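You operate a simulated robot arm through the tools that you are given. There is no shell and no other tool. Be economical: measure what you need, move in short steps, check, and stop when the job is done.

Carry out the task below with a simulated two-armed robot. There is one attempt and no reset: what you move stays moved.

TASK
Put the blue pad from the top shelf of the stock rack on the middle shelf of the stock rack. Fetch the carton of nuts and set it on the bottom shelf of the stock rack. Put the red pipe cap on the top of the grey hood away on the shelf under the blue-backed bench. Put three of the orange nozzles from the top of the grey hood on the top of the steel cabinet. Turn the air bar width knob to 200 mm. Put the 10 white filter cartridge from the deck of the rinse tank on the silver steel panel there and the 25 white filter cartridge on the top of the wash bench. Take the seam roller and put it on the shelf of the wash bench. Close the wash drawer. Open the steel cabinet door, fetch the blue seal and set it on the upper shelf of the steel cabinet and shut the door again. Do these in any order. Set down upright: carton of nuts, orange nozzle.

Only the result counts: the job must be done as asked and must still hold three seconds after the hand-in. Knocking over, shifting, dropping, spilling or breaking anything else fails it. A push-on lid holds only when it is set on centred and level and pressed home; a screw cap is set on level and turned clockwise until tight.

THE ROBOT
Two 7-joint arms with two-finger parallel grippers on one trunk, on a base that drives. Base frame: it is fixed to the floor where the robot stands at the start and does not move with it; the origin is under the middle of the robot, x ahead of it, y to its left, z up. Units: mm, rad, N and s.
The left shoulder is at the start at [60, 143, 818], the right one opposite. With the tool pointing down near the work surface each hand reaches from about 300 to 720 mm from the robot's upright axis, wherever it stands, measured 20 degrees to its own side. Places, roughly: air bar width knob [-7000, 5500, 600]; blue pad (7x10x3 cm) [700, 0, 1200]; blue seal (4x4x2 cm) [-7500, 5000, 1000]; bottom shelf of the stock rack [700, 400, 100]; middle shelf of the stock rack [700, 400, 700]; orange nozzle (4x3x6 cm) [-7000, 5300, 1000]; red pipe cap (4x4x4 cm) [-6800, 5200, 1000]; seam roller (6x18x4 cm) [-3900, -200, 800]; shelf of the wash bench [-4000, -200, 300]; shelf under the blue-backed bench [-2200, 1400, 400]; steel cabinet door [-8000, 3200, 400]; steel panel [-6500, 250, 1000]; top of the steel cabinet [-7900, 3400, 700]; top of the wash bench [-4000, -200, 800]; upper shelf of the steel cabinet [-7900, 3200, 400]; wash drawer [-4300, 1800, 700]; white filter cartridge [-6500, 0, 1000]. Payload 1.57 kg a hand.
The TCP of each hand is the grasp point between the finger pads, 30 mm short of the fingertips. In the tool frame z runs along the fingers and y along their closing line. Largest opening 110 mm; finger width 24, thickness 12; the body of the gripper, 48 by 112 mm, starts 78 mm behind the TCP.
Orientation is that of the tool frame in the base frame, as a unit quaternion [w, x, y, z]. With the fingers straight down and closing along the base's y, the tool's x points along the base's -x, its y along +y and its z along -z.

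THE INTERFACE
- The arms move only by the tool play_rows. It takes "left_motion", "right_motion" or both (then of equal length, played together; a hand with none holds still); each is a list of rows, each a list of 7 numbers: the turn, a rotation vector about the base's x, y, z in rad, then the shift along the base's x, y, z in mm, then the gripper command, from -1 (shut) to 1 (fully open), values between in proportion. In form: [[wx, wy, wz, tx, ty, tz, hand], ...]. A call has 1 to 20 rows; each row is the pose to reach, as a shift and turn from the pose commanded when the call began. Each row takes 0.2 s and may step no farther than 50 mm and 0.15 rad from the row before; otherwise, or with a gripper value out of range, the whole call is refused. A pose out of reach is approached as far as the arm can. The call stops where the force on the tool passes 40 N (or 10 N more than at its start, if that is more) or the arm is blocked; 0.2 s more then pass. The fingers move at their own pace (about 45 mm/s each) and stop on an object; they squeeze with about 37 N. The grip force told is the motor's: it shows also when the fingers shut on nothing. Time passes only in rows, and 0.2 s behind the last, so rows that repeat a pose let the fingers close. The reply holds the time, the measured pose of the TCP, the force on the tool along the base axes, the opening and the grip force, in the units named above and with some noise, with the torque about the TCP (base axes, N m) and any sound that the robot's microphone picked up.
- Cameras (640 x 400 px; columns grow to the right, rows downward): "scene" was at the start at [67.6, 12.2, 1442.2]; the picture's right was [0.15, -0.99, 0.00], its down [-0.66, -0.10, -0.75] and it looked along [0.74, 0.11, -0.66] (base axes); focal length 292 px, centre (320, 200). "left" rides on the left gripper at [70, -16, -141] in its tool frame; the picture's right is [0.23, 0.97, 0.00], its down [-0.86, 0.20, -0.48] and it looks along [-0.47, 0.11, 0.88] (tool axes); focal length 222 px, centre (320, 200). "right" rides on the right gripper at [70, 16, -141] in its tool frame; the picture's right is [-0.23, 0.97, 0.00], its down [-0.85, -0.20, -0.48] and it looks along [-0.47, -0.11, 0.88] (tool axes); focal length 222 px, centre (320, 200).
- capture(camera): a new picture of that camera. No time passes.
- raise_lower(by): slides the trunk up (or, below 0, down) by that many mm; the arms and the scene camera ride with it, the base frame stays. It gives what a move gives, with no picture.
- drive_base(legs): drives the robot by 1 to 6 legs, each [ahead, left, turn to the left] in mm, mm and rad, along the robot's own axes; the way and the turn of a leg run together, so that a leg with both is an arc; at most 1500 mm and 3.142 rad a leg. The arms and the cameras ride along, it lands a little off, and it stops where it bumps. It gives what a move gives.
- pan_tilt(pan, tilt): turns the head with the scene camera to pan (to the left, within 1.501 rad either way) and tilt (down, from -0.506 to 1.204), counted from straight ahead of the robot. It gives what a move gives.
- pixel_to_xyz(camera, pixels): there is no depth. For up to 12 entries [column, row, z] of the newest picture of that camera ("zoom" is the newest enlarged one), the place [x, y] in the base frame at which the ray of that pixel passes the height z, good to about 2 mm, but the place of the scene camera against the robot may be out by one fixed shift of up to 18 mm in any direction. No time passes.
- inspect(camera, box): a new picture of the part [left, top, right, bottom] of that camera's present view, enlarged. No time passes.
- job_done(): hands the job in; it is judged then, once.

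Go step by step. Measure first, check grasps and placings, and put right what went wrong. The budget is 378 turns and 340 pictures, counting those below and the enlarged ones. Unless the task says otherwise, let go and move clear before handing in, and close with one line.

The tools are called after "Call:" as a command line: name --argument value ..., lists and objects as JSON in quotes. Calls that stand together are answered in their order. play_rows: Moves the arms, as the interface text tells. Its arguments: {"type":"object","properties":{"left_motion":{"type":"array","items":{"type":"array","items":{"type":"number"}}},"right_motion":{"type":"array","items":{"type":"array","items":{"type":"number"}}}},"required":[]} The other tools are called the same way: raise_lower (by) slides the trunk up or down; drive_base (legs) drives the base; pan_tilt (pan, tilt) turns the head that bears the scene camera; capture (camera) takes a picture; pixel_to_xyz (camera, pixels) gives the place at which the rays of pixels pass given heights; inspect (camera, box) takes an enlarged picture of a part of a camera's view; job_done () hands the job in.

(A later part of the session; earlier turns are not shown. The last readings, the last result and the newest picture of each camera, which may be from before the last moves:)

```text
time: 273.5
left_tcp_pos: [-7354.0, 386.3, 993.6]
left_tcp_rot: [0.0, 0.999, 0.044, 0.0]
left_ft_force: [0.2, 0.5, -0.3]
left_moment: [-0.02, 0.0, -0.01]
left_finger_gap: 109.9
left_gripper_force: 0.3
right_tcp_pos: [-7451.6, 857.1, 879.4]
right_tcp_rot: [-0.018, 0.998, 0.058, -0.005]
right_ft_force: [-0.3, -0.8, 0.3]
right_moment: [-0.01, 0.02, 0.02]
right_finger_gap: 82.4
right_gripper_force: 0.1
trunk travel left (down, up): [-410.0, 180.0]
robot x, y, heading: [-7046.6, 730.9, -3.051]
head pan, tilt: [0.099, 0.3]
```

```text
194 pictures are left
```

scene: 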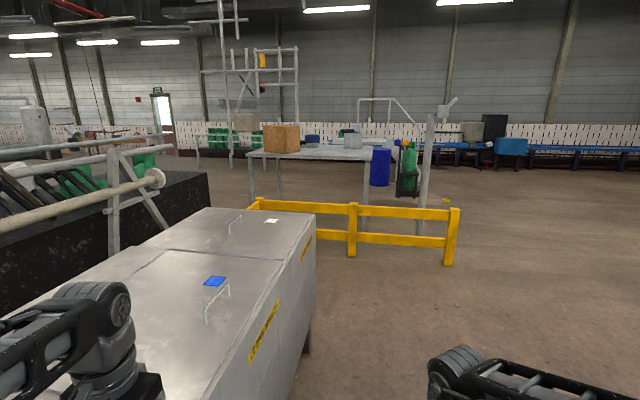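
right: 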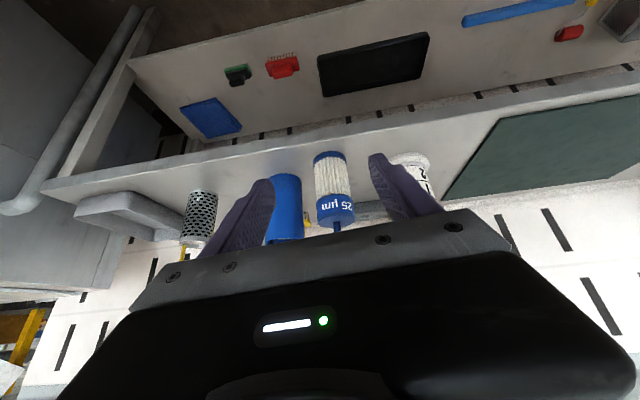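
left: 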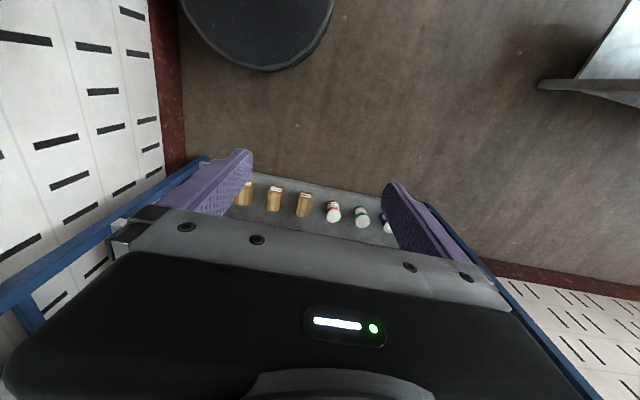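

Call:
pixel_to_xyz --camera "scene" --pixels '[[448, 264, 0], [352, 256, 0], [312, 350, 0]]'

Call:
pan_tilt --pan -0.9 --tilt 0.4

Call:
capture --camera "scene"

Call:
pixel_to_xyz --camera "scene" --pixels '[[320, 270, 0], [100, 260, 0], [310, 250, 0]]'

```text
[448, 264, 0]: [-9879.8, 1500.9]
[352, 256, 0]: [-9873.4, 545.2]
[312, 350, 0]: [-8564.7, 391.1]
```

```text
time: 274.8
left_tcp_pos: [-7353.1, 386.4, 992.5]
left_tcp_rot: [-0.001, 0.999, 0.043, 0.001]
left_ft_force: [0.2, -0.7, -0.6]
left_moment: [0.01, -0.02, 0.03]
left_finger_gap: 110.3
left_gripper_force: 0.0
right_tcp_pos: [-7450.9, 857.6, 878.2]
right_tcp_rot: [-0.018, 0.998, 0.059, -0.006]
right_ft_force: [-0.9, -0.6, -0.5]
right_moment: [-0.03, 0.0, 0.01]
right_finger_gap: 82.7
right_gripper_force: 0.0
trunk travel left (down, up): [-410.0, 180.0]
robot x, y, heading: [-7051.3, 732.6, -3.057]
head pan, tilt: [-0.901, 0.4]
```

```text
193 pictures are left
```

scene: 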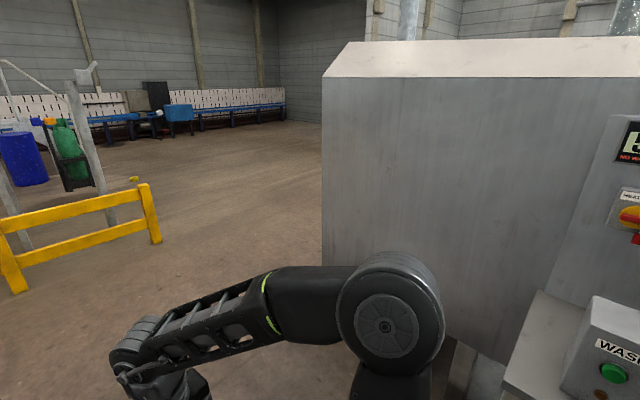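

```text
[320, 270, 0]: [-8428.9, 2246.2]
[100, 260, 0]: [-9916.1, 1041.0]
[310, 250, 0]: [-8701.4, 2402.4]
```

Open floor lies beyond the machine corner near (-7780,1500). Drive around it and turn north.

Call:
drive_base --legs '[[0, 0, -0.2], [1350, 0, 0], [0, 0, -1.456], [1100, 0, 0]]'

Call:
pan_tilt --pan -0.4 --tilt 0.35

Call:
capture --camera "scene"

```text
time: 289.7
left_tcp_pos: [-8722.4, 2075.6, 992.9]
left_tcp_rot: [0.009, -0.702, 0.712, -0.002]
left_ft_force: [0.2, -0.1, -0.1]
left_moment: [-0.01, 0.0, -0.01]
left_finger_gap: 110.0
left_gripper_force: 0.0
right_tcp_pos: [-8244.1, 2124.2, 891.1]
right_tcp_rot: [-0.031, 0.713, -0.701, 0.004]
right_ft_force: [0.1, 0.0, -0.5]
right_moment: [0.0, 0.01, -0.01]
right_finger_gap: 82.5
right_gripper_force: 0.0
trunk travel left (down, up): [-410.0, 180.0]
robot x, y, heading: [-8397.8, 1745.3, 1.55]
head pan, tilt: [-0.901, 0.4]
stopped in leg 4: the robot was blocked; the commanded pose is now the measured one
```

```text
time: 290.6
left_tcp_pos: [-8723.1, 2074.7, 992.4]
left_tcp_rot: [0.01, -0.703, 0.711, -0.001]
left_ft_force: [-0.6, 0.1, -1.4]
left_moment: [0.05, 0.02, 0.01]
left_finger_gap: 110.0
left_gripper_force: 0.1
right_tcp_pos: [-8240.6, 2125.5, 892.0]
right_tcp_rot: [-0.033, 0.712, -0.701, 0.004]
right_ft_force: [0.7, -0.5, 0.1]
right_moment: [0.03, -0.04, 0.0]
right_finger_gap: 82.4
right_gripper_force: 0.2
trunk travel left (down, up): [-410.0, 180.0]
robot x, y, heading: [-8399.6, 1748.3, 1.557]
head pan, tilt: [-0.4, 0.351]
```

```text
192 pictures are left
```

scene: 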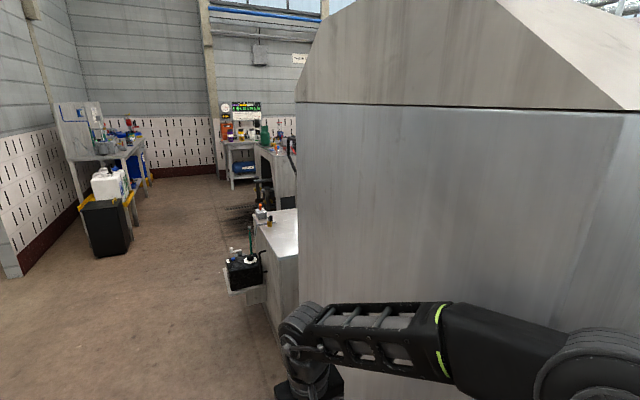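

Blocked by the machine on the right; shift left 350 and continue north.

Call:
drive_base --legs '[[-60, 0, 0], [0, 400, 0], [900, 0, 0]]'

Call:
pan_tilt --pan -0.6 --tilt 0.45

Call:
capture --camera "scene"

```text
time: 298.1
left_tcp_pos: [-9127.3, 2941.7, 992.7]
left_tcp_rot: [-0.001, 0.709, -0.705, 0.002]
left_ft_force: [0.2, -0.2, 1.0]
left_moment: [-0.03, -0.03, -0.01]
left_finger_gap: 110.1
left_gripper_force: 0.1
right_tcp_pos: [-8648.9, 2999.6, 883.1]
right_tcp_rot: [-0.022, 0.719, -0.695, 0.004]
right_ft_force: [0.8, 0.9, 0.6]
right_moment: [-0.03, 0.01, 0.01]
right_finger_gap: 82.3
right_gripper_force: 0.1
trunk travel left (down, up): [-410.0, 180.0]
robot x, y, heading: [-8809.6, 2607.1, 1.575]
head pan, tilt: [-0.4, 0.351]
```

```text
time: 298.8
left_tcp_pos: [-9127.1, 2941.4, 991.4]
left_tcp_rot: [0.0, 0.709, -0.705, 0.001]
left_ft_force: [0.4, -0.4, 0.2]
left_moment: [0.0, 0.01, 0.0]
left_finger_gap: 109.8
left_gripper_force: 0.1
right_tcp_pos: [-8648.9, 2998.8, 883.2]
right_tcp_rot: [-0.022, 0.718, -0.695, 0.005]
right_ft_force: [-0.8, 0.6, 0.1]
right_moment: [-0.03, 0.02, 0.0]
right_finger_gap: 82.3
right_gripper_force: 0.1
trunk travel left (down, up): [-410.0, 180.0]
robot x, y, heading: [-8806.5, 2604.3, 1.577]
head pan, tilt: [-0.6, 0.45]
```

```text
191 pictures are left
```

scene: 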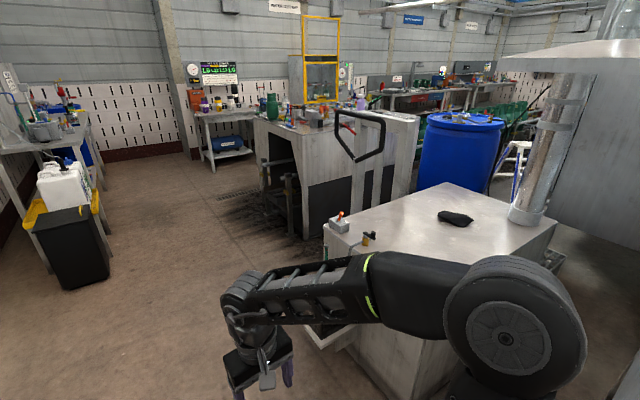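

The steel cabinet is at right (440,240) with a glove on top; measure its top corners and the hood.

Call:
pixel_to_xyz --camera "scene" --pixels '[[325, 235, 750], [420, 290, 750], [556, 222, 750], [445, 184, 750], [456, 217, 750], [305, 240, 0], [345, 232, 0], [270, 140, 1000], [330, 135, 1000], [390, 190, 0]]'

Call:
inspect --camera "scene" --box '[240, 60, 560, 260]'

```text
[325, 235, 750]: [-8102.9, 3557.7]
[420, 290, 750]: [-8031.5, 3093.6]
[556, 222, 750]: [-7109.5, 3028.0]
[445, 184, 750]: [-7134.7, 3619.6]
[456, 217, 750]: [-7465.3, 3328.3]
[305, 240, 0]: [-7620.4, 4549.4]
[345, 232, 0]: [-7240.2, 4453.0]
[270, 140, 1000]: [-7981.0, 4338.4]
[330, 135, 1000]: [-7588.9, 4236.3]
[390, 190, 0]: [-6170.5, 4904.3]
```

```text
2.00 times, centred on (400, 160) of scene
```

zoom: 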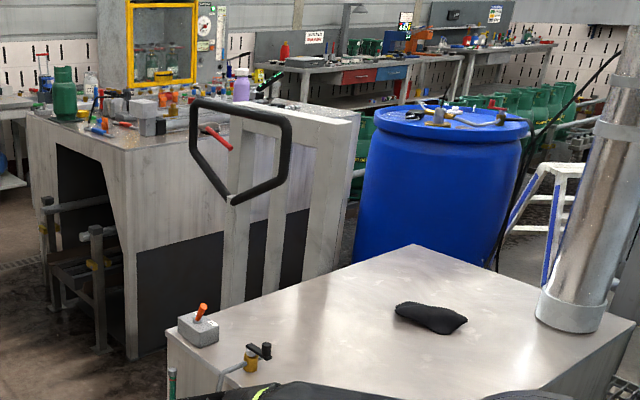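

The cabinet front faces -x at x≈-8080, y 3090–3560. Go stand before it.

Call:
drive_base --legs '[[650, 0, 0], [0, 0, -1.575]]'

Call:
pan_tilt --pan 0 --tilt 0.65

Call:
capture --camera "scene"

```text
time: 306.3
left_tcp_pos: [-8480.6, 3592.2, 991.9]
left_tcp_rot: [-0.001, -0.008, 1.0, 0.0]
left_ft_force: [0.0, 0.1, -0.4]
left_moment: [0.01, 0.02, -0.01]
left_finger_gap: 110.1
left_gripper_force: 0.1
right_tcp_pos: [-8418.6, 3114.1, 883.1]
right_tcp_rot: [0.011, -0.022, 1.0, -0.018]
right_ft_force: [-0.3, 1.1, -0.1]
right_moment: [0.0, -0.01, 0.02]
right_finger_gap: 82.3
right_gripper_force: 0.1
trunk travel left (down, up): [-410.0, 180.0]
robot x, y, heading: [-8813.9, 3270.8, 0.01]
head pan, tilt: [-0.6, 0.45]
```

```text
time: 307.3
left_tcp_pos: [-8479.6, 3592.1, 992.4]
left_tcp_rot: [0.0, -0.008, 1.0, -0.001]
left_ft_force: [-0.1, 0.1, 0.2]
left_moment: [-0.01, -0.01, 0.01]
left_finger_gap: 109.8
left_gripper_force: 0.0
right_tcp_pos: [-8419.2, 3114.9, 883.3]
right_tcp_rot: [0.012, -0.023, 0.999, -0.019]
right_ft_force: [-0.1, -0.2, 0.2]
right_moment: [0.04, 0.04, -0.01]
right_finger_gap: 82.5
right_gripper_force: 0.1
trunk travel left (down, up): [-410.0, 180.0]
robot x, y, heading: [-8810.2, 3268.7, 0.016]
head pan, tilt: [0.0, 0.649]
```

```text
189 pictures are left
```

scene: 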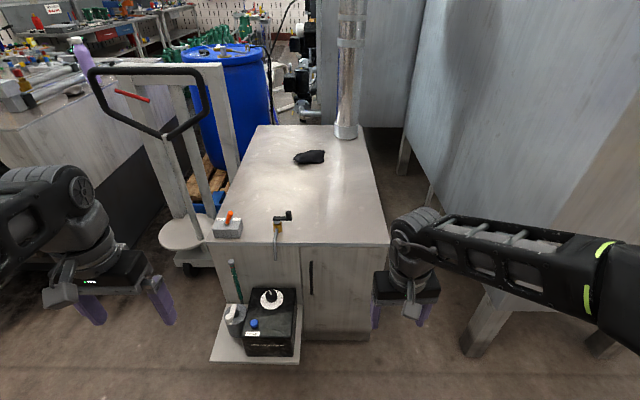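

The door with black handle at (311,278) is on the cabinet's right front. Zoom in.

Call:
inspect --camera "scene" --box '[200, 200, 400, 370]'

Call:
pixel_to_xyz --camera "scene" --pixels '[[302, 246, 700], [388, 243, 700], [302, 333, 100], [369, 340, 50], [311, 262, 600], [311, 296, 450], [211, 243, 700], [302, 246, 750], [388, 243, 750], [302, 340, 0], [369, 345, 0]]'

```text
2.35 times, centred on (300, 285) of scene
```

zoom: 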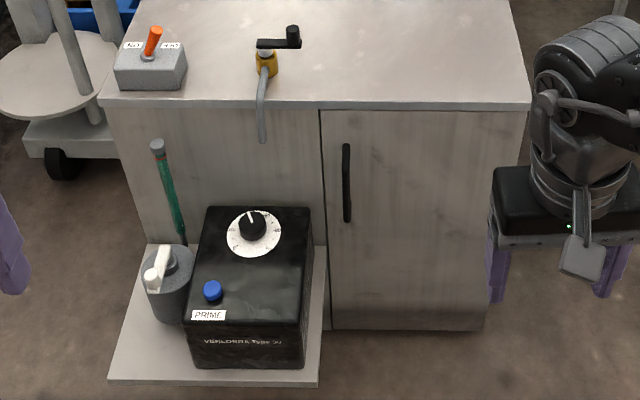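

```text
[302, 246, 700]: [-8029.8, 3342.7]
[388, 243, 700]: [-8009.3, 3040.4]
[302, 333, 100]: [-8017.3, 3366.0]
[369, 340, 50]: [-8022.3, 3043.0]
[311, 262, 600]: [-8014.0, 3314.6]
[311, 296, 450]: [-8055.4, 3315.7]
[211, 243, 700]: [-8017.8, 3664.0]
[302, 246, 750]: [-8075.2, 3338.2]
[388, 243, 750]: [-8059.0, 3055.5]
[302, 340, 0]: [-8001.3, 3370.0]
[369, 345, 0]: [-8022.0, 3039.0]
```

Door handle is at y≈3312, x≈-8070. Lower the trunk and pitch the right hand forward toward it.

Call:
raise_lower --by -210

Call:
play_rows --right_motion '[[0, -0.14, 0, 0, 20, 0, 0], [0, -0.28, 0, 0, 40, 0, 0], [0, -0.42, 0, 5, 60, -10, 0], [0, -0.56, 0, 10, 80, -20, 0], [0, -0.7, 0, 15, 100, -30, 0], [0, -0.84, 0, 20, 120, -40, 0], [0, -0.98, 0, 30, 140, -50, 0], [0, -1.12, 0, 40, 160, -60, 0], [0, -1.26, 0, 50, 180, -70, 0], [0, -1.4, 0, 60, 195, -80, 0]]'

Call:
capture --camera "right"

Call:
capture --camera "scene"

```text
time: 309.6
left_tcp_pos: [-8480.5, 3592.3, 782.2]
left_tcp_rot: [-0.001, -0.008, 1.0, -0.001]
left_ft_force: [0.2, 0.8, 0.7]
left_moment: [0.01, -0.02, -0.01]
left_finger_gap: 109.9
left_gripper_force: 0.0
right_tcp_pos: [-8418.3, 3115.2, 673.9]
right_tcp_rot: [0.011, -0.022, 0.999, -0.02]
right_ft_force: [-0.2, 0.0, 0.1]
right_moment: [-0.01, 0.03, 0.01]
right_finger_gap: 82.4
right_gripper_force: 0.0
trunk travel left (down, up): [-200.0, 390.0]
robot x, y, heading: [-8812.2, 3272.3, 0.016]
head pan, tilt: [0.0, 0.649]
```

```text
time: 311.8
left_tcp_pos: [-8480.0, 3592.4, 783.0]
left_tcp_rot: [-0.001, -0.007, 1.0, -0.001]
left_ft_force: [-0.1, 0.0, 0.1]
left_moment: [0.0, 0.01, 0.03]
left_finger_gap: 110.0
left_gripper_force: 0.1
right_tcp_pos: [-8357.6, 3311.9, 588.7]
right_tcp_rot: [0.654, -0.005, 0.756, -0.028]
right_ft_force: [0.1, -0.2, 0.7]
right_moment: [0.02, 0.02, 0.01]
right_finger_gap: 54.9
right_gripper_force: 0.0
right hand out of reach, approached as far as the arm can: row 5, 6, 7
trunk travel left (down, up): [-200.0, 390.0]
robot x, y, heading: [-8808.2, 3268.9, 0.013]
head pan, tilt: [0.0, 0.649]
```

```text
187 pictures are left
```

right: 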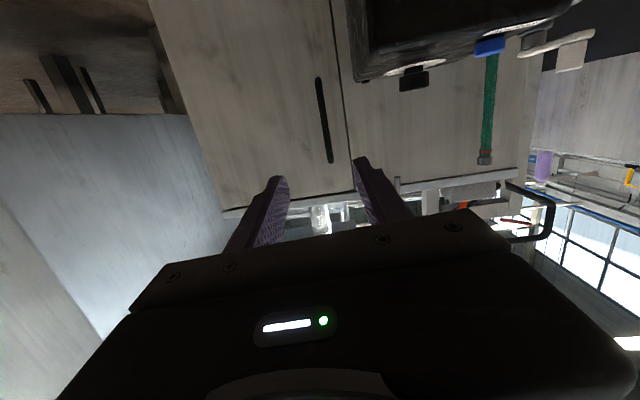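

```text
186 pictures are left
```

scene: 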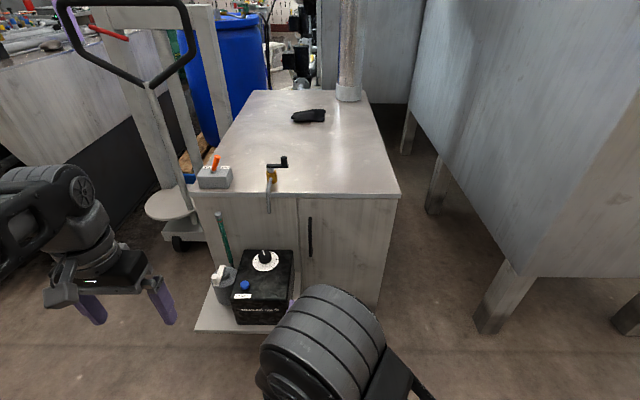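

Call:
pixel_to_xyz --camera "right" --pixels '[[318, 80, 350], [318, 80, 400], [318, 80, 450], [331, 162, 550], [331, 162, 570], [331, 162, 600], [352, 165, 560], [352, 165, 580], [225, 213, 620], [225, 213, 640]]'

```text
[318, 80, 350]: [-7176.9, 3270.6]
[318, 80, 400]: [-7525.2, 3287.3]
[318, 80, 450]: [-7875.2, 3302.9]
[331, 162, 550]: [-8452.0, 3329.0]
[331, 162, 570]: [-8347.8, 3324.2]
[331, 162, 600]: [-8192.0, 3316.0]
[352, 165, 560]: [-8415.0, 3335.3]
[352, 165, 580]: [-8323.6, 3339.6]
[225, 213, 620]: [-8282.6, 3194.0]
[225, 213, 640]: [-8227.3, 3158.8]
```

Handle spans z 478–623 at y≈3310, x≈-8070. Approach with open fingers.

Call:
play_rows --right_motion '[[0, 0, 0, 45, 0, -10, 0], [0, 0, 0, 90, 0, -20, 0], [0, 0, 0, 135, 0, -30, 0], [0, 0, 0, 180, 0, -34, 0], [0, 0, 0, 220, 0, -34, 0]]'

Call:
capture --camera "right"

```text
time: 312.9
left_tcp_pos: [-8480.1, 3592.1, 782.5]
left_tcp_rot: [-0.001, -0.008, 1.0, -0.001]
left_ft_force: [-0.2, 0.0, 0.7]
left_moment: [0.03, -0.01, -0.04]
left_finger_gap: 109.7
left_gripper_force: 0.0
right_tcp_pos: [-8138.5, 3309.0, 558.6]
right_tcp_rot: [0.652, -0.005, 0.757, -0.029]
right_ft_force: [-0.3, 1.1, 0.5]
right_moment: [0.0, 0.0, -0.01]
right_finger_gap: 55.0
right_gripper_force: 0.1
trunk travel left (down, up): [-200.0, 390.0]
robot x, y, heading: [-8813.3, 3270.3, 0.018]
head pan, tilt: [0.0, 0.649]
```

```text
185 pictures are left
```

right: 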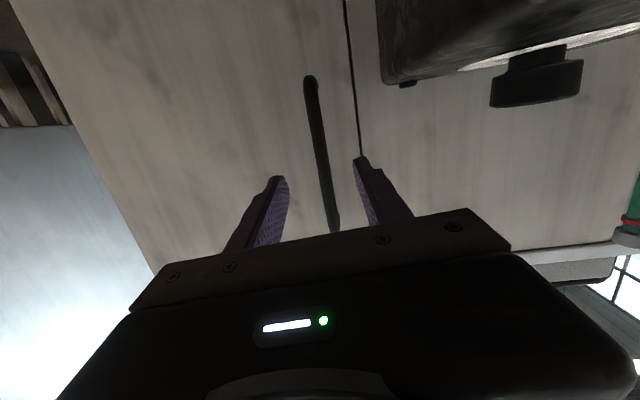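

Centred. Advance 52 and close on the handle.

Call:
play_rows --right_motion '[[0, 0, 0, 25, 0, -2, 0], [0, 0, 0, 45, 0, -3, 0], [0, 0, 0, 55, 0, -3, 0], [0, 0, 0, 55, 0, -3, -1], [0, 0, 0, 55, 0, -3, -1], [0, 0, 0, 55, 0, -3, -1], [0, 0, 0, 55, 0, -3, -1]]'

Call:
capture --camera "right"

```text
time: 314.6
left_tcp_pos: [-8481.0, 3593.2, 782.9]
left_tcp_rot: [-0.001, -0.009, 1.0, -0.002]
left_ft_force: [-0.6, 0.3, 0.3]
left_moment: [0.01, -0.02, 0.04]
left_finger_gap: 109.8
left_gripper_force: 0.2
right_tcp_pos: [-8083.4, 3309.9, 556.2]
right_tcp_rot: [0.652, -0.006, 0.757, -0.026]
right_ft_force: [-1.3, 8.8, -2.0]
right_moment: [0.59, 0.0, -0.02]
right_finger_gap: 12.9
right_gripper_force: 27.3
trunk travel left (down, up): [-200.0, 390.0]
robot x, y, heading: [-8808.4, 3268.4, 0.014]
head pan, tilt: [0.0, 0.649]
```

```text
184 pictures are left
```

right: 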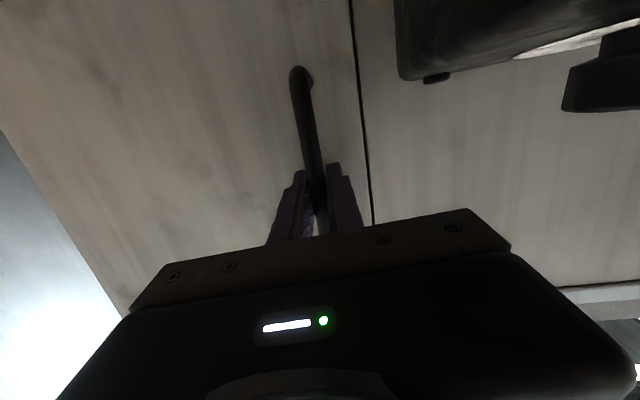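

Handle gripped. Pull along the arc about the hinge (≈(-8045,3045)), turning the hand with it.

Call:
play_rows --right_motion '[[0, 0, 0.12, -31, -6, 0, -1], [0, 0, 0.24, -62, -16, 0, -1], [0, 0, 0.36, -91, -30, 0, -1], [0, 0, 0.48, -118, -47, 0, -1], [0, 0, 0.6, -143, -68, 0, -1]]'

Call:
capture --camera "scene"

```text
time: 315.8
left_tcp_pos: [-8481.2, 3592.7, 782.2]
left_tcp_rot: [-0.001, -0.008, 1.0, -0.001]
left_ft_force: [0.7, 0.1, 0.3]
left_moment: [-0.04, -0.01, 0.02]
left_finger_gap: 110.1
left_gripper_force: 0.0
right_tcp_pos: [-8226.7, 3242.9, 556.1]
right_tcp_rot: [0.631, -0.229, 0.722, 0.167]
right_ft_force: [-8.5, 9.2, 1.7]
right_moment: [0.88, 0.14, -0.15]
right_finger_gap: 12.7
right_gripper_force: 29.9
trunk travel left (down, up): [-200.0, 390.0]
robot x, y, heading: [-8816.0, 3271.4, 0.013]
head pan, tilt: [0.0, 0.649]
```

```text
183 pictures are left
```

scene: 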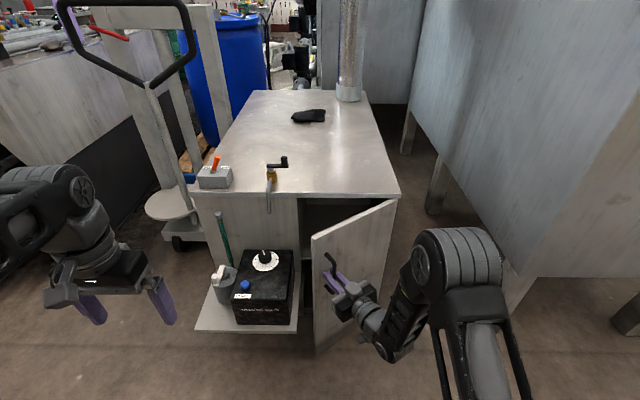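

Door is opening well. Continue the arc.

Call:
play_rows --right_motion '[[0, 0, 0.12, -22, -23, 0, -1], [0, 0, 0.24, -42, -49, 0, -1], [0, 0, 0.36, -58, -77, 0, -1], [0, 0, 0.48, -71, -106, 0, -1]]'

Call:
capture --camera "scene"

```text
time: 316.8
left_tcp_pos: [-8479.9, 3591.6, 782.0]
left_tcp_rot: [-0.002, -0.008, 1.0, -0.002]
left_ft_force: [-0.1, 0.2, -0.3]
left_moment: [-0.06, -0.02, 0.0]
left_finger_gap: 110.2
left_gripper_force: 0.1
right_tcp_pos: [-8300.2, 3131.5, 554.8]
right_tcp_rot: [0.571, -0.394, 0.649, 0.311]
right_ft_force: [-9.2, 2.4, -17.6]
right_moment: [0.69, 0.37, -0.14]
right_finger_gap: 12.7
right_gripper_force: 29.9
trunk travel left (down, up): [-200.0, 390.0]
robot x, y, heading: [-8812.3, 3272.1, 0.013]
head pan, tilt: [0.0, 0.649]
```

```text
182 pictures are left
```

scene: 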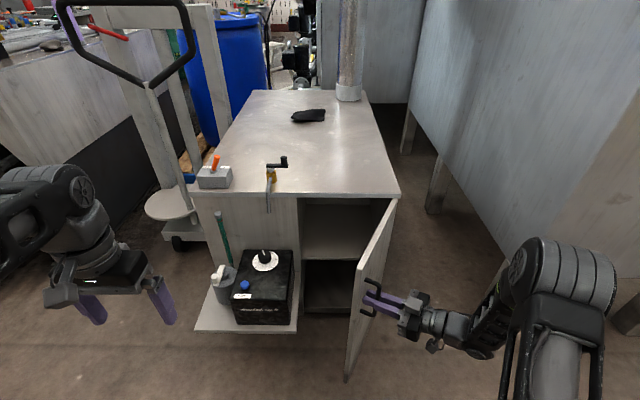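

Pull a bit further, then release and withdraw.

Call:
play_rows --right_motion '[[0, 0, 0.12, -8, -31, 0, -1], [0, 0, 0.24, -13, -63, 0, -1]]'

Call:
play_rows --right_motion '[[0, 0, 0, 0, 0, 0, 0.2], [0, 0, 0, 0, 0, 0, 0.2], [0, 0, 0, -10, -35, 0, 0.2], [0, 0, 0, -25, -70, 0, 0.2]]'

Call:
capture --camera "scene"

```text
time: 317.4
left_tcp_pos: [-8481.9, 3592.1, 783.2]
left_tcp_rot: [0.0, -0.007, 1.0, 0.0]
left_ft_force: [0.2, 1.0, -0.5]
left_moment: [0.02, 0.04, 0.0]
left_finger_gap: 110.2
left_gripper_force: 0.1
right_tcp_pos: [-8311.9, 3071.3, 555.6]
right_tcp_rot: [0.532, -0.468, 0.594, 0.381]
right_ft_force: [-27.8, 2.4, -15.8]
right_moment: [0.83, 0.41, -0.15]
right_finger_gap: 13.1
right_gripper_force: 30.0
trunk travel left (down, up): [-200.0, 390.0]
robot x, y, heading: [-8814.3, 3270.5, 0.015]
head pan, tilt: [0.0, 0.649]
```

```text
time: 318.4
left_tcp_pos: [-8480.5, 3592.8, 782.0]
left_tcp_rot: [-0.001, -0.008, 1.0, -0.001]
left_ft_force: [-0.1, 1.0, -1.2]
left_moment: [-0.02, 0.02, 0.0]
left_finger_gap: 110.0
left_gripper_force: 0.1
right_tcp_pos: [-8333.8, 3005.3, 558.6]
right_tcp_rot: [0.533, -0.468, 0.595, 0.378]
right_ft_force: [-0.1, 0.7, -0.1]
right_moment: [0.0, -0.01, 0.08]
right_finger_gap: 65.7
right_gripper_force: 0.1
trunk travel left (down, up): [-200.0, 390.0]
robot x, y, heading: [-8811.2, 3266.6, 0.02]
head pan, tilt: [0.0, 0.649]
```

```text
181 pictures are left
```

scene: 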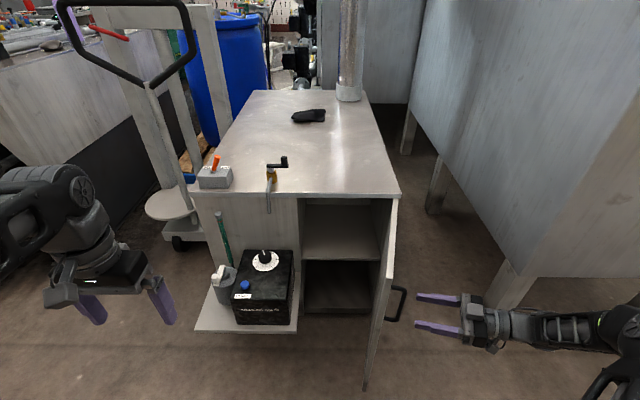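

Door stands open ~80°. Bring the right hand back to a compact pose.

Call:
play_rows --right_motion '[[0, 0, -0.1, -30, -10, 0, 0], [0, 0, -0.24, -60, -10, 5, 0], [0, 0, -0.38, -85, 0, 10, 0], [0, 0, -0.52, -100, 10, 15, 0], [0, 0, -0.66, -105, 20, 20, 0], [0, 0, -0.8, -105, 35, 25, 0], [0, 0, -0.94, -100, 50, 30, 0], [0, 0, -1.08, -95, 65, 35, 0], [0, 0, -1.22, -90, 80, 40, 0], [0, 0, -1.3, -85, 90, 45, 0]]'

Call:
play_rows --right_motion '[[0, 0.14, 0, 0, -10, 10, 0], [0, 0.28, 0, 0, -20, 20, 0], [0, 0.42, 0, 0, -30, 30, 0], [0, 0.56, 0, 0, -35, 35, 0], [0, 0.7, 0, 0, -35, 40, 0], [0, 0.84, 0, 0, -35, 50, 0], [0, 0.98, 0, 0, -35, 60, 0], [0, 1.12, 0, 0, -35, 70, 0], [0, 1.26, 0, 0, -35, 75, 0], [0, 1.4, 0, 0, -35, 80, 0]]'

Call:
pan_tilt --pan 0.7 --tilt 0.4

Call:
capture --camera "scene"

```text
time: 320.8
left_tcp_pos: [-8479.3, 3592.6, 782.3]
left_tcp_rot: [-0.001, -0.008, 1.0, -0.001]
left_ft_force: [0.5, 0.1, -0.9]
left_moment: [0.04, -0.02, 0.02]
left_finger_gap: 110.1
left_gripper_force: 0.0
right_tcp_pos: [-8339.9, 3060.4, 490.8]
right_tcp_rot: [0.663, -0.019, 0.743, -0.09]
right_ft_force: [0.8, -0.2, 0.4]
right_moment: [-0.03, 0.03, 0.0]
right_finger_gap: 55.0
right_gripper_force: 0.0
right hand out of reach, approached as far as the arm can: row 6, 7, 8, 9, 10
trunk travel left (down, up): [-200.0, 390.0]
robot x, y, heading: [-8813.5, 3272.3, 0.009]
head pan, tilt: [0.0, 0.649]
stopped in row 10 (right hand): the arm was blocked; the commanded pose is now the measured one
```

```text
time: 322.9
left_tcp_pos: [-8481.0, 3591.9, 781.5]
left_tcp_rot: [0.0, -0.008, 1.0, -0.001]
left_ft_force: [0.9, 0.3, -0.2]
left_moment: [0.0, -0.02, 0.0]
left_finger_gap: 109.7
left_gripper_force: 0.0
right_tcp_pos: [-8341.8, 3027.1, 572.7]
right_tcp_rot: [0.026, -0.072, 0.996, -0.055]
right_ft_force: [-0.2, 0.3, -0.7]
right_moment: [-0.01, -0.01, 0.02]
right_finger_gap: 55.2
right_gripper_force: 0.2
right hand out of reach, approached as far as the arm can: row 2, 3, 4, 5
trunk travel left (down, up): [-200.0, 390.0]
robot x, y, heading: [-8813.5, 3271.7, 0.012]
head pan, tilt: [0.0, 0.649]
```

```text
time: 324.0
left_tcp_pos: [-8481.7, 3591.6, 782.2]
left_tcp_rot: [-0.001, -0.008, 1.0, -0.001]
left_ft_force: [-1.2, 0.0, -0.1]
left_moment: [-0.02, -0.01, -0.05]
left_finger_gap: 109.9
left_gripper_force: 0.0
right_tcp_pos: [-8342.0, 3026.9, 572.3]
right_tcp_rot: [0.028, -0.072, 0.995, -0.056]
right_ft_force: [0.3, 0.1, 0.5]
right_moment: [-0.02, -0.01, 0.01]
right_finger_gap: 55.3
right_gripper_force: 0.1
trunk travel left (down, up): [-200.0, 390.0]
robot x, y, heading: [-8813.6, 3269.6, 0.012]
head pan, tilt: [0.7, 0.4]
```

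```text
180 pictures are left
```

scene: 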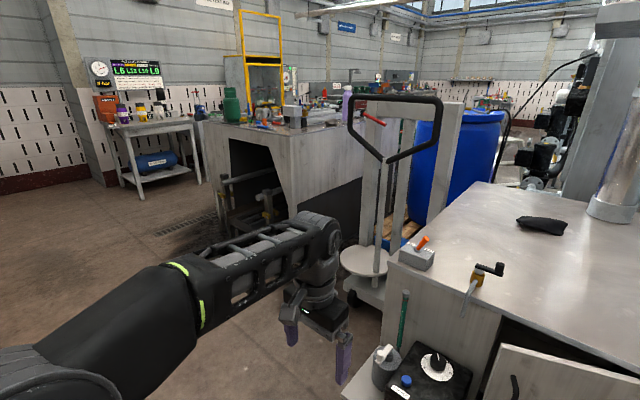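

Call:
pan_tilt --pan 0.0 --tilt 0.7

Call:
capture --camera "scene"

```text
time: 325.1
left_tcp_pos: [-8480.4, 3592.0, 782.9]
left_tcp_rot: [-0.001, -0.009, 1.0, -0.001]
left_ft_force: [0.1, -0.6, 0.3]
left_moment: [0.02, 0.02, -0.01]
left_finger_gap: 110.0
left_gripper_force: 0.1
right_tcp_pos: [-8341.5, 3027.3, 571.9]
right_tcp_rot: [0.028, -0.072, 0.995, -0.056]
right_ft_force: [-0.1, -0.8, 0.3]
right_moment: [0.01, -0.01, 0.03]
right_finger_gap: 54.9
right_gripper_force: 0.0
trunk travel left (down, up): [-200.0, 390.0]
robot x, y, heading: [-8808.2, 3269.3, 0.014]
head pan, tilt: [0.0, 0.7]
```

```text
179 pictures are left
```

scene: 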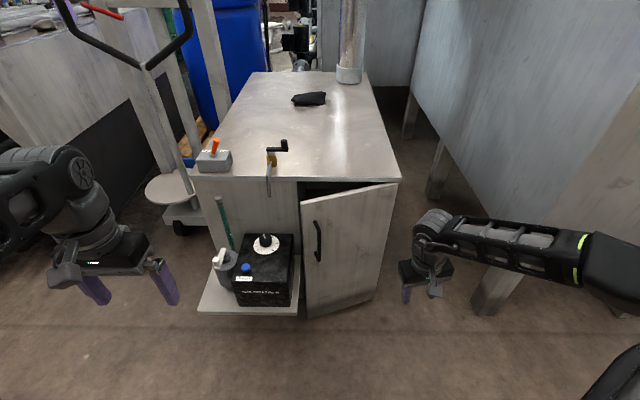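

The door got nudged nearly shut; I'll reopen it later. Look left for the path to the hood.

Call:
raise_lower --by 300

Call:
pan_tilt --pan 1.3 --tilt 0.5

Call:
capture --camera "scene"

Call:
pixel_to_xyz --camera "scene" --pixels '[[130, 260, 0], [320, 180, 0], [430, 200, 0], [480, 240, 0], [250, 200, 0], [550, 250, 0]]'

```text
time: 328.1
left_tcp_pos: [-8480.3, 3592.3, 1081.0]
left_tcp_rot: [-0.001, -0.008, 1.0, -0.001]
left_ft_force: [0.1, 0.7, -0.1]
left_moment: [0.0, -0.04, -0.01]
left_finger_gap: 110.2
left_gripper_force: 0.1
right_tcp_pos: [-8341.4, 3027.8, 871.6]
right_tcp_rot: [0.026, -0.072, 0.996, -0.055]
right_ft_force: [0.5, 0.1, 0.2]
right_moment: [0.0, 0.0, 0.0]
right_finger_gap: 54.9
right_gripper_force: 0.0
trunk travel left (down, up): [-500.0, 90.0]
robot x, y, heading: [-8812.5, 3271.9, 0.014]
head pan, tilt: [0.0, 0.7]
```

```text
time: 329.6
left_tcp_pos: [-8479.8, 3592.1, 1082.0]
left_tcp_rot: [0.0, -0.009, 1.0, -0.001]
left_ft_force: [0.6, 0.2, 0.8]
left_moment: [-0.01, 0.04, 0.02]
left_finger_gap: 109.8
left_gripper_force: 0.2
right_tcp_pos: [-8342.3, 3027.0, 871.7]
right_tcp_rot: [0.027, -0.071, 0.996, -0.055]
right_ft_force: [-0.1, 0.4, -0.9]
right_moment: [0.03, 0.02, 0.01]
right_finger_gap: 54.9
right_gripper_force: 0.0
trunk travel left (down, up): [-500.0, 90.0]
robot x, y, heading: [-8807.9, 3268.2, 0.014]
head pan, tilt: [1.3, 0.499]
```

```text
178 pictures are left
```

scene: 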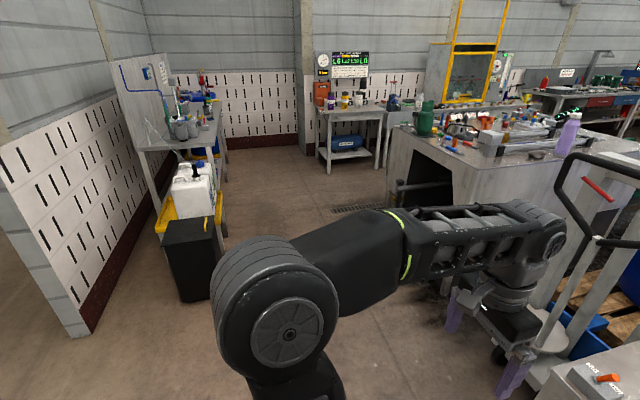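

```text
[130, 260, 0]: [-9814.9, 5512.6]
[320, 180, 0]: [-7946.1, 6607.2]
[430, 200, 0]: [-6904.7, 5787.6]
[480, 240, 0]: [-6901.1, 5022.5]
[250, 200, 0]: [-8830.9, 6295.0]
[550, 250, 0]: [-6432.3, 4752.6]
```

Call:
pixel_to_xyz --camera "scene" --pixels '[[388, 130, 1000], [492, 168, 1000], [432, 112, 1000], [215, 295, 0], [170, 265, 0], [335, 175, 0]]'

Call:
inspect --camera "scene" --box '[380, 80, 640, 240]'

```text
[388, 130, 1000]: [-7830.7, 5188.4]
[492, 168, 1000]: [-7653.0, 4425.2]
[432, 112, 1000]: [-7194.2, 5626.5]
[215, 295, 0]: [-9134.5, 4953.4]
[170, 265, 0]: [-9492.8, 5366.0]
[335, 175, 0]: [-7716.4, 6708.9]
```

```text
2.46 times, centred on (510, 160) of scene
```

zoom: 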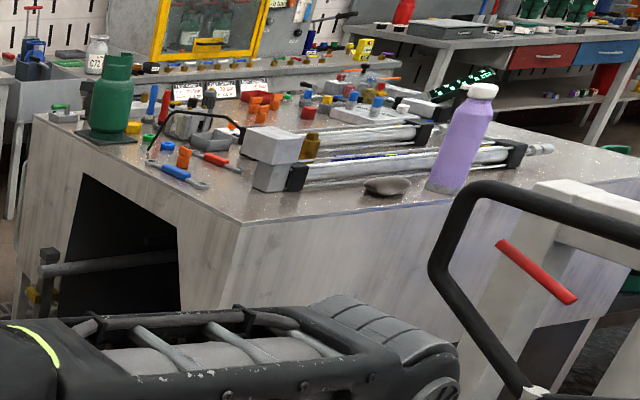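

Drive north-ish between the bin and the hood.

Call:
drive_base --legs '[[200, 900, 0], [30, 1000, 0], [0, 700, 0]]'

Call:
pan_tilt --pan 0.0 --tilt 0.45

Call:
capture --camera "scene"

```text
time: 342.7
left_tcp_pos: [-8348.3, 6222.5, 1081.6]
left_tcp_rot: [0.0, -0.032, 0.999, -0.001]
left_ft_force: [0.5, 0.6, -0.2]
left_moment: [0.0, -0.03, -0.04]
left_finger_gap: 110.2
left_gripper_force: 0.1
right_tcp_pos: [-8182.7, 5666.4, 872.6]
right_tcp_rot: [0.029, -0.095, 0.994, -0.055]
right_ft_force: [0.2, 0.3, 0.7]
right_moment: [0.01, 0.01, 0.01]
right_finger_gap: 55.0
right_gripper_force: 0.1
trunk travel left (down, up): [-500.0, 90.0]
robot x, y, heading: [-8660.5, 5886.0, 0.062]
head pan, tilt: [1.3, 0.499]
```

```text
time: 344.2
left_tcp_pos: [-8348.8, 6223.0, 1081.6]
left_tcp_rot: [0.0, -0.031, 1.0, -0.001]
left_ft_force: [-0.2, -0.1, -0.5]
left_moment: [0.01, 0.02, 0.01]
left_finger_gap: 110.1
left_gripper_force: 0.0
right_tcp_pos: [-8183.4, 5664.5, 872.6]
right_tcp_rot: [0.028, -0.094, 0.994, -0.056]
right_ft_force: [0.0, -0.1, -1.1]
right_moment: [0.0, 0.0, -0.01]
right_finger_gap: 55.1
right_gripper_force: 0.0
trunk travel left (down, up): [-500.0, 90.0]
robot x, y, heading: [-8660.7, 5887.3, 0.061]
head pan, tilt: [0.0, 0.45]
```

```text
176 pictures are left
```

scene: 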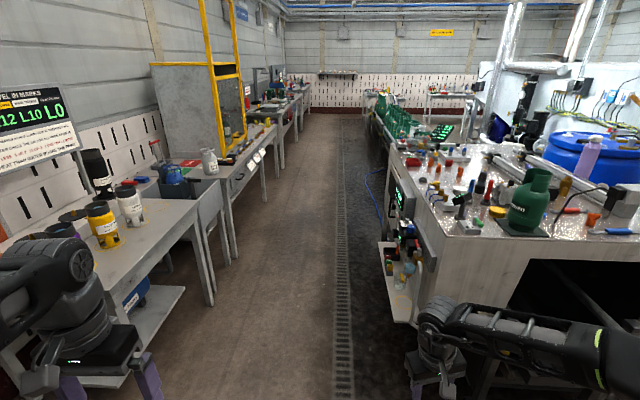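

Call:
pixel_to_xyz --camera "scene" --pixels '[[415, 325, 450], [395, 158, 1000], [440, 232, 1000], [215, 305, 0], [240, 262, 0], [345, 390, 0], [225, 180, 800], [375, 120, 1000]]'

Call:
inspect --camera "scene" --box '[360, 120, 640, 320]'

```text
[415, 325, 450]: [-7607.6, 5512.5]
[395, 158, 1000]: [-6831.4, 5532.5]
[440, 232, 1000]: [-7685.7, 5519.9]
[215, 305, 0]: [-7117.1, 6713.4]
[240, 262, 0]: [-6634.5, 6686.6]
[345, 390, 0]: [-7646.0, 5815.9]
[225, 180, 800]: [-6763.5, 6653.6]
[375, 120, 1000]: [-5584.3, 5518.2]
```

```text
2.00 times, centred on (500, 220) of scene
```

zoom: 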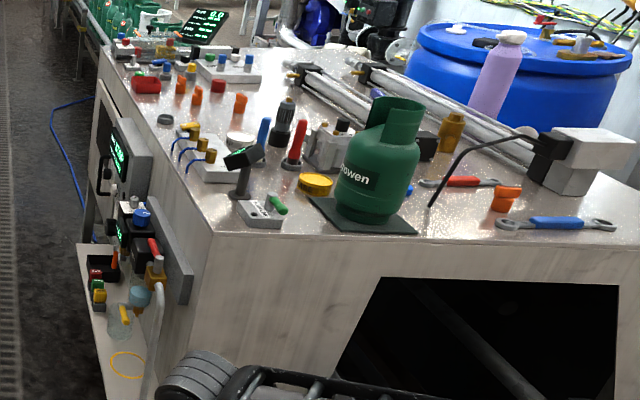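

Walkway is y 5520–6650. Drive in along y≈6200 and face the hood.

Call:
drive_base --legs '[[1000, 200, -0.06], [550, 50, 0], [0, 0, -1.57]]'

Call:
raise_lower --by 90

Call:
pan_tilt --pan 0.0 --tilt 0.65

Call:
capture --camera "scene"

```text
time: 355.9
left_tcp_pos: [-6812.8, 5817.8, 1081.4]
left_tcp_rot: [-0.001, 0.703, 0.711, 0.0]
left_ft_force: [0.0, -0.3, -0.2]
left_moment: [0.0, -0.02, 0.02]
left_finger_gap: 110.1
left_gripper_force: 0.0
right_tcp_pos: [-7380.1, 5683.1, 872.4]
right_tcp_rot: [-0.02, 0.656, 0.752, -0.058]
right_ft_force: [-0.1, 0.6, -0.8]
right_moment: [0.0, -0.03, 0.0]
right_finger_gap: 55.2
right_gripper_force: 0.2
trunk travel left (down, up): [-500.0, 90.0]
robot x, y, heading: [-7131.8, 6150.3, -1.562]
head pan, tilt: [0.0, 0.45]
```

```text
time: 357.2
left_tcp_pos: [-6814.1, 5818.5, 1171.7]
left_tcp_rot: [-0.002, 0.704, 0.71, 0.0]
left_ft_force: [-0.1, -0.3, -0.4]
left_moment: [0.0, 0.0, -0.03]
left_finger_gap: 110.0
left_gripper_force: 0.0
right_tcp_pos: [-7379.3, 5681.1, 960.9]
right_tcp_rot: [-0.021, 0.656, 0.752, -0.059]
right_ft_force: [-0.2, -0.3, -0.5]
right_moment: [-0.02, 0.0, 0.01]
right_finger_gap: 55.0
right_gripper_force: 0.1
trunk travel left (down, up): [-590.0, 0.0]
robot x, y, heading: [-7134.2, 6153.0, -1.558]
head pan, tilt: [0.0, 0.45]
```

```text
time: 357.9
left_tcp_pos: [-6813.8, 5818.7, 1172.3]
left_tcp_rot: [-0.002, 0.703, 0.711, 0.001]
left_ft_force: [0.7, 0.3, 0.4]
left_moment: [-0.02, -0.05, -0.01]
left_finger_gap: 110.2
left_gripper_force: 0.0
right_tcp_pos: [-7380.1, 5683.0, 961.9]
right_tcp_rot: [-0.021, 0.656, 0.752, -0.058]
right_ft_force: [-0.1, 0.1, -0.6]
right_moment: [0.01, 0.0, 0.01]
right_finger_gap: 55.2
right_gripper_force: 0.1
trunk travel left (down, up): [-590.0, 0.0]
robot x, y, heading: [-7134.7, 6146.9, -1.564]
head pan, tilt: [0.0, 0.649]
```

```text
174 pictures are left
```

scene: 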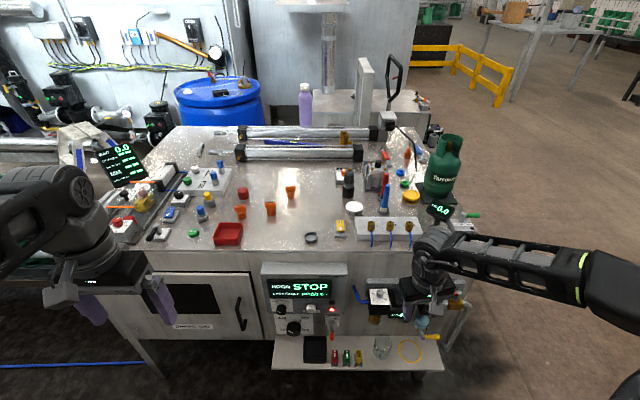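

Great overview. Zoom into the hood top and the panel.

Call:
inspect --camera "scene" --box '[140, 120, 340, 260]'

Call:
inspect --camera "scene" --box '[300, 120, 480, 260]'

Call:
inspect --camera "scene" --box '[250, 255, 450, 385]'

```text
2.86 times, centred on (240, 190) of scene
```

zoom: 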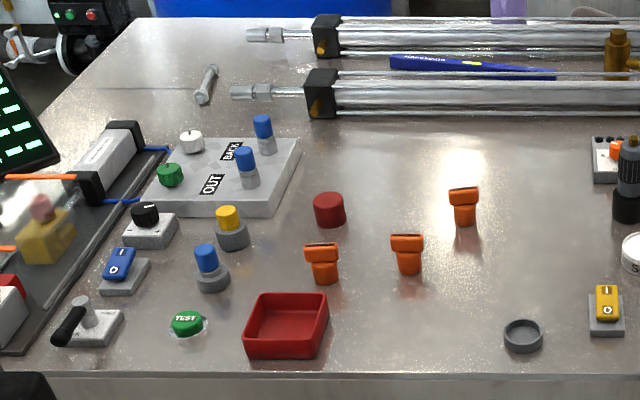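

```text
2.86 times, centred on (390, 190) of scene
```

zoom: 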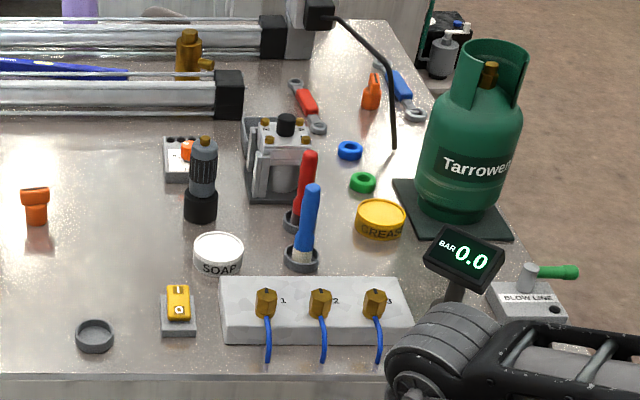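

```text
3.08 times, centred on (350, 320) of scene
```

zoom: 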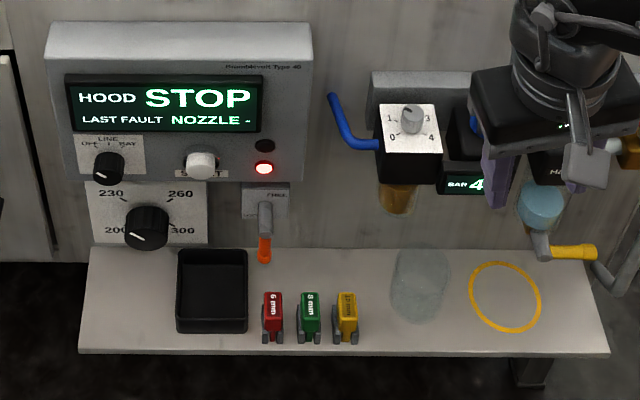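

Call:
inspect --camera "scene" --box '[270, 290, 330, 345]'

Call:
pixel_to_xyz --camera "scene" --pixels '[[255, 203, 1000], [253, 218, 980], [282, 214, 980], [302, 200, 980], [397, 175, 980], [200, 255, 980], [340, 247, 980], [293, 329, 600], [293, 329, 700]]'

```text
7.27 times, centred on (300, 318) of scene
```

zoom: 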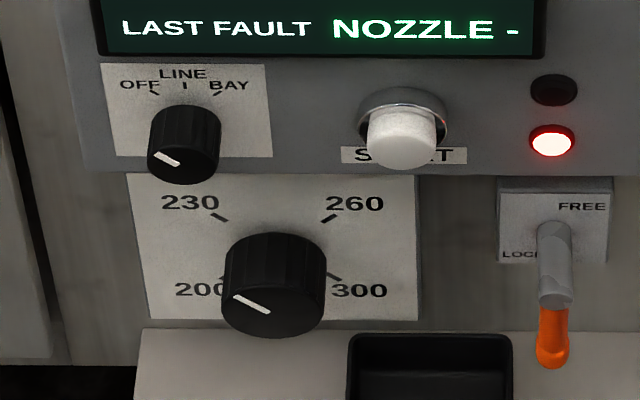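

```text
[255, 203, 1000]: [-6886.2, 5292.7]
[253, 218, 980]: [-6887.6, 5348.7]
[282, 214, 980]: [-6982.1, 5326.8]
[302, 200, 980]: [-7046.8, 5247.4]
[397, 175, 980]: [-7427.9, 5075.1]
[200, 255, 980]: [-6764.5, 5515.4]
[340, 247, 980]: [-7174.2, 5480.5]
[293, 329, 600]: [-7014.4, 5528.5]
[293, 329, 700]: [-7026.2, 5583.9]
```

Knob pointer is at 230 (−45°); 200 is at −135°, so it must turn 90° counter-clockwise. Back off, lower the trunk, and pitch the left hand horizontal.

Call:
drive_base --legs '[[-110, 0, 0]]'

Call:
raise_lower --by -330

Call:
play_rows --left_motion '[[-0.14, 0, 0, -10, 0, 0, 0], [-0.28, 0, 0, -25, 0, -10, 0.2], [-0.42, 0, 0, -45, 0, -25, 0.3], [-0.56, 0, 0, -65, -5, -40, 0.3], [-0.7, 0, 0, -85, -10, -60, 0.3], [-0.84, 0, 0, -105, -15, -80, 0.3], [-0.98, 0, 0, -125, -20, -100, 0.3], [-1.12, 0, 0, -145, -25, -120, 0.3], [-1.26, 0, 0, -160, -30, -140, 0.3], [-1.4, 0, 0, -180, -35, -160, 0.3]]'

Call:
capture --camera "left"

Call:
capture --camera "scene"

```text
time: 359.1
left_tcp_pos: [-6816.4, 5929.4, 1172.5]
left_tcp_rot: [-0.001, 0.705, 0.71, -0.001]
left_ft_force: [-0.2, 0.1, 1.0]
left_moment: [-0.04, 0.01, -0.02]
left_finger_gap: 109.8
left_gripper_force: 0.1
right_tcp_pos: [-7382.4, 5794.5, 963.5]
right_tcp_rot: [-0.02, 0.657, 0.751, -0.059]
right_ft_force: [-0.1, 0.6, -0.2]
right_moment: [-0.05, -0.02, -0.01]
right_finger_gap: 54.9
right_gripper_force: 0.0
trunk travel left (down, up): [-590.0, 0.0]
robot x, y, heading: [-7137.6, 6261.8, -1.57]
head pan, tilt: [0.0, 0.649]
```

```text
time: 362.3
left_tcp_pos: [-6816.6, 5927.0, 842.6]
left_tcp_rot: [-0.001, 0.705, 0.709, 0.0]
left_ft_force: [0.1, 0.3, 0.4]
left_moment: [0.01, 0.01, 0.0]
left_finger_gap: 110.0
left_gripper_force: 0.1
right_tcp_pos: [-7383.4, 5794.0, 631.6]
right_tcp_rot: [-0.019, 0.657, 0.751, -0.057]
right_ft_force: [0.0, -0.3, 0.2]
right_moment: [0.0, 0.01, 0.02]
right_finger_gap: 55.2
right_gripper_force: 0.0
trunk travel left (down, up): [-260.0, 330.0]
robot x, y, heading: [-7134.7, 6259.6, -1.567]
head pan, tilt: [0.0, 0.649]
```

```text
time: 364.5
left_tcp_pos: [-7079.2, 5817.2, 641.3]
left_tcp_rot: [0.478, 0.516, 0.543, -0.458]
left_ft_force: [-6.4, 12.1, -16.5]
left_moment: [-1.76, -0.19, 0.56]
left_finger_gap: 71.3
left_gripper_force: 0.0
left hand out of reach, approached as far as the arm can: row 5, 6, 7, 8, 9, 10
right_tcp_pos: [-7380.5, 5794.4, 633.9]
right_tcp_rot: [-0.019, 0.657, 0.751, -0.059]
right_ft_force: [0.5, -0.1, 0.4]
right_moment: [-0.05, 0.03, 0.0]
right_finger_gap: 55.0
right_gripper_force: 0.0
trunk travel left (down, up): [-260.0, 330.0]
robot x, y, heading: [-7136.2, 6259.2, -1.565]
head pan, tilt: [0.0, 0.649]
```

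```text
169 pictures are left
```

left: 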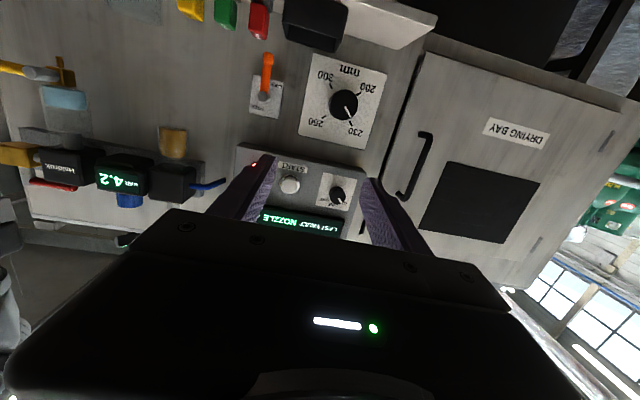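

```text
168 pictures are left
```

scene: 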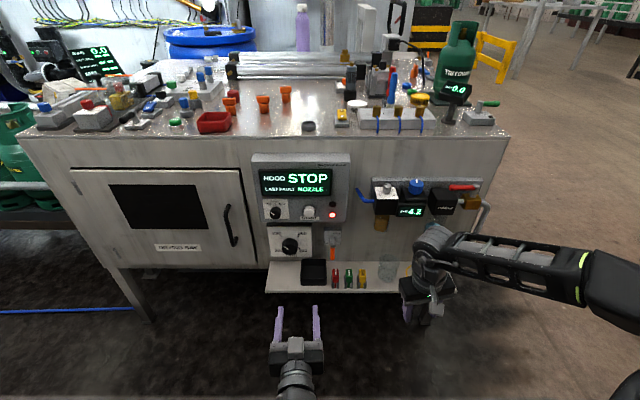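

Call:
inspect --camera "left" --box '[240, 40, 400, 140]'

Call:
pixel_to_xyz --camera "left" --pixels '[[344, 106, 500], [344, 106, 550], [344, 106, 580], [250, 40, 400], [250, 40, 450], [280, 153, 600], [280, 153, 620]]'

```text
4.00 times, centred on (320, 90) of left
```

zoom: 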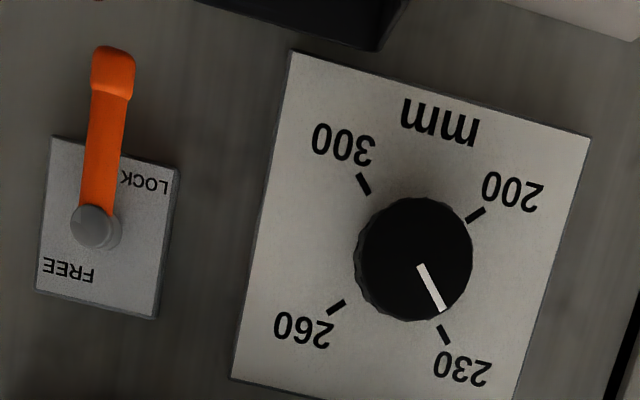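

```text
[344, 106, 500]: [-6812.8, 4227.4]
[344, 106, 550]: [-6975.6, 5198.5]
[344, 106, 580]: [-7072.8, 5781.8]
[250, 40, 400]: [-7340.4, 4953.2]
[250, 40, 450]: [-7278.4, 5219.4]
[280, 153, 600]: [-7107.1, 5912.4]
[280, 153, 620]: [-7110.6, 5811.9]
```

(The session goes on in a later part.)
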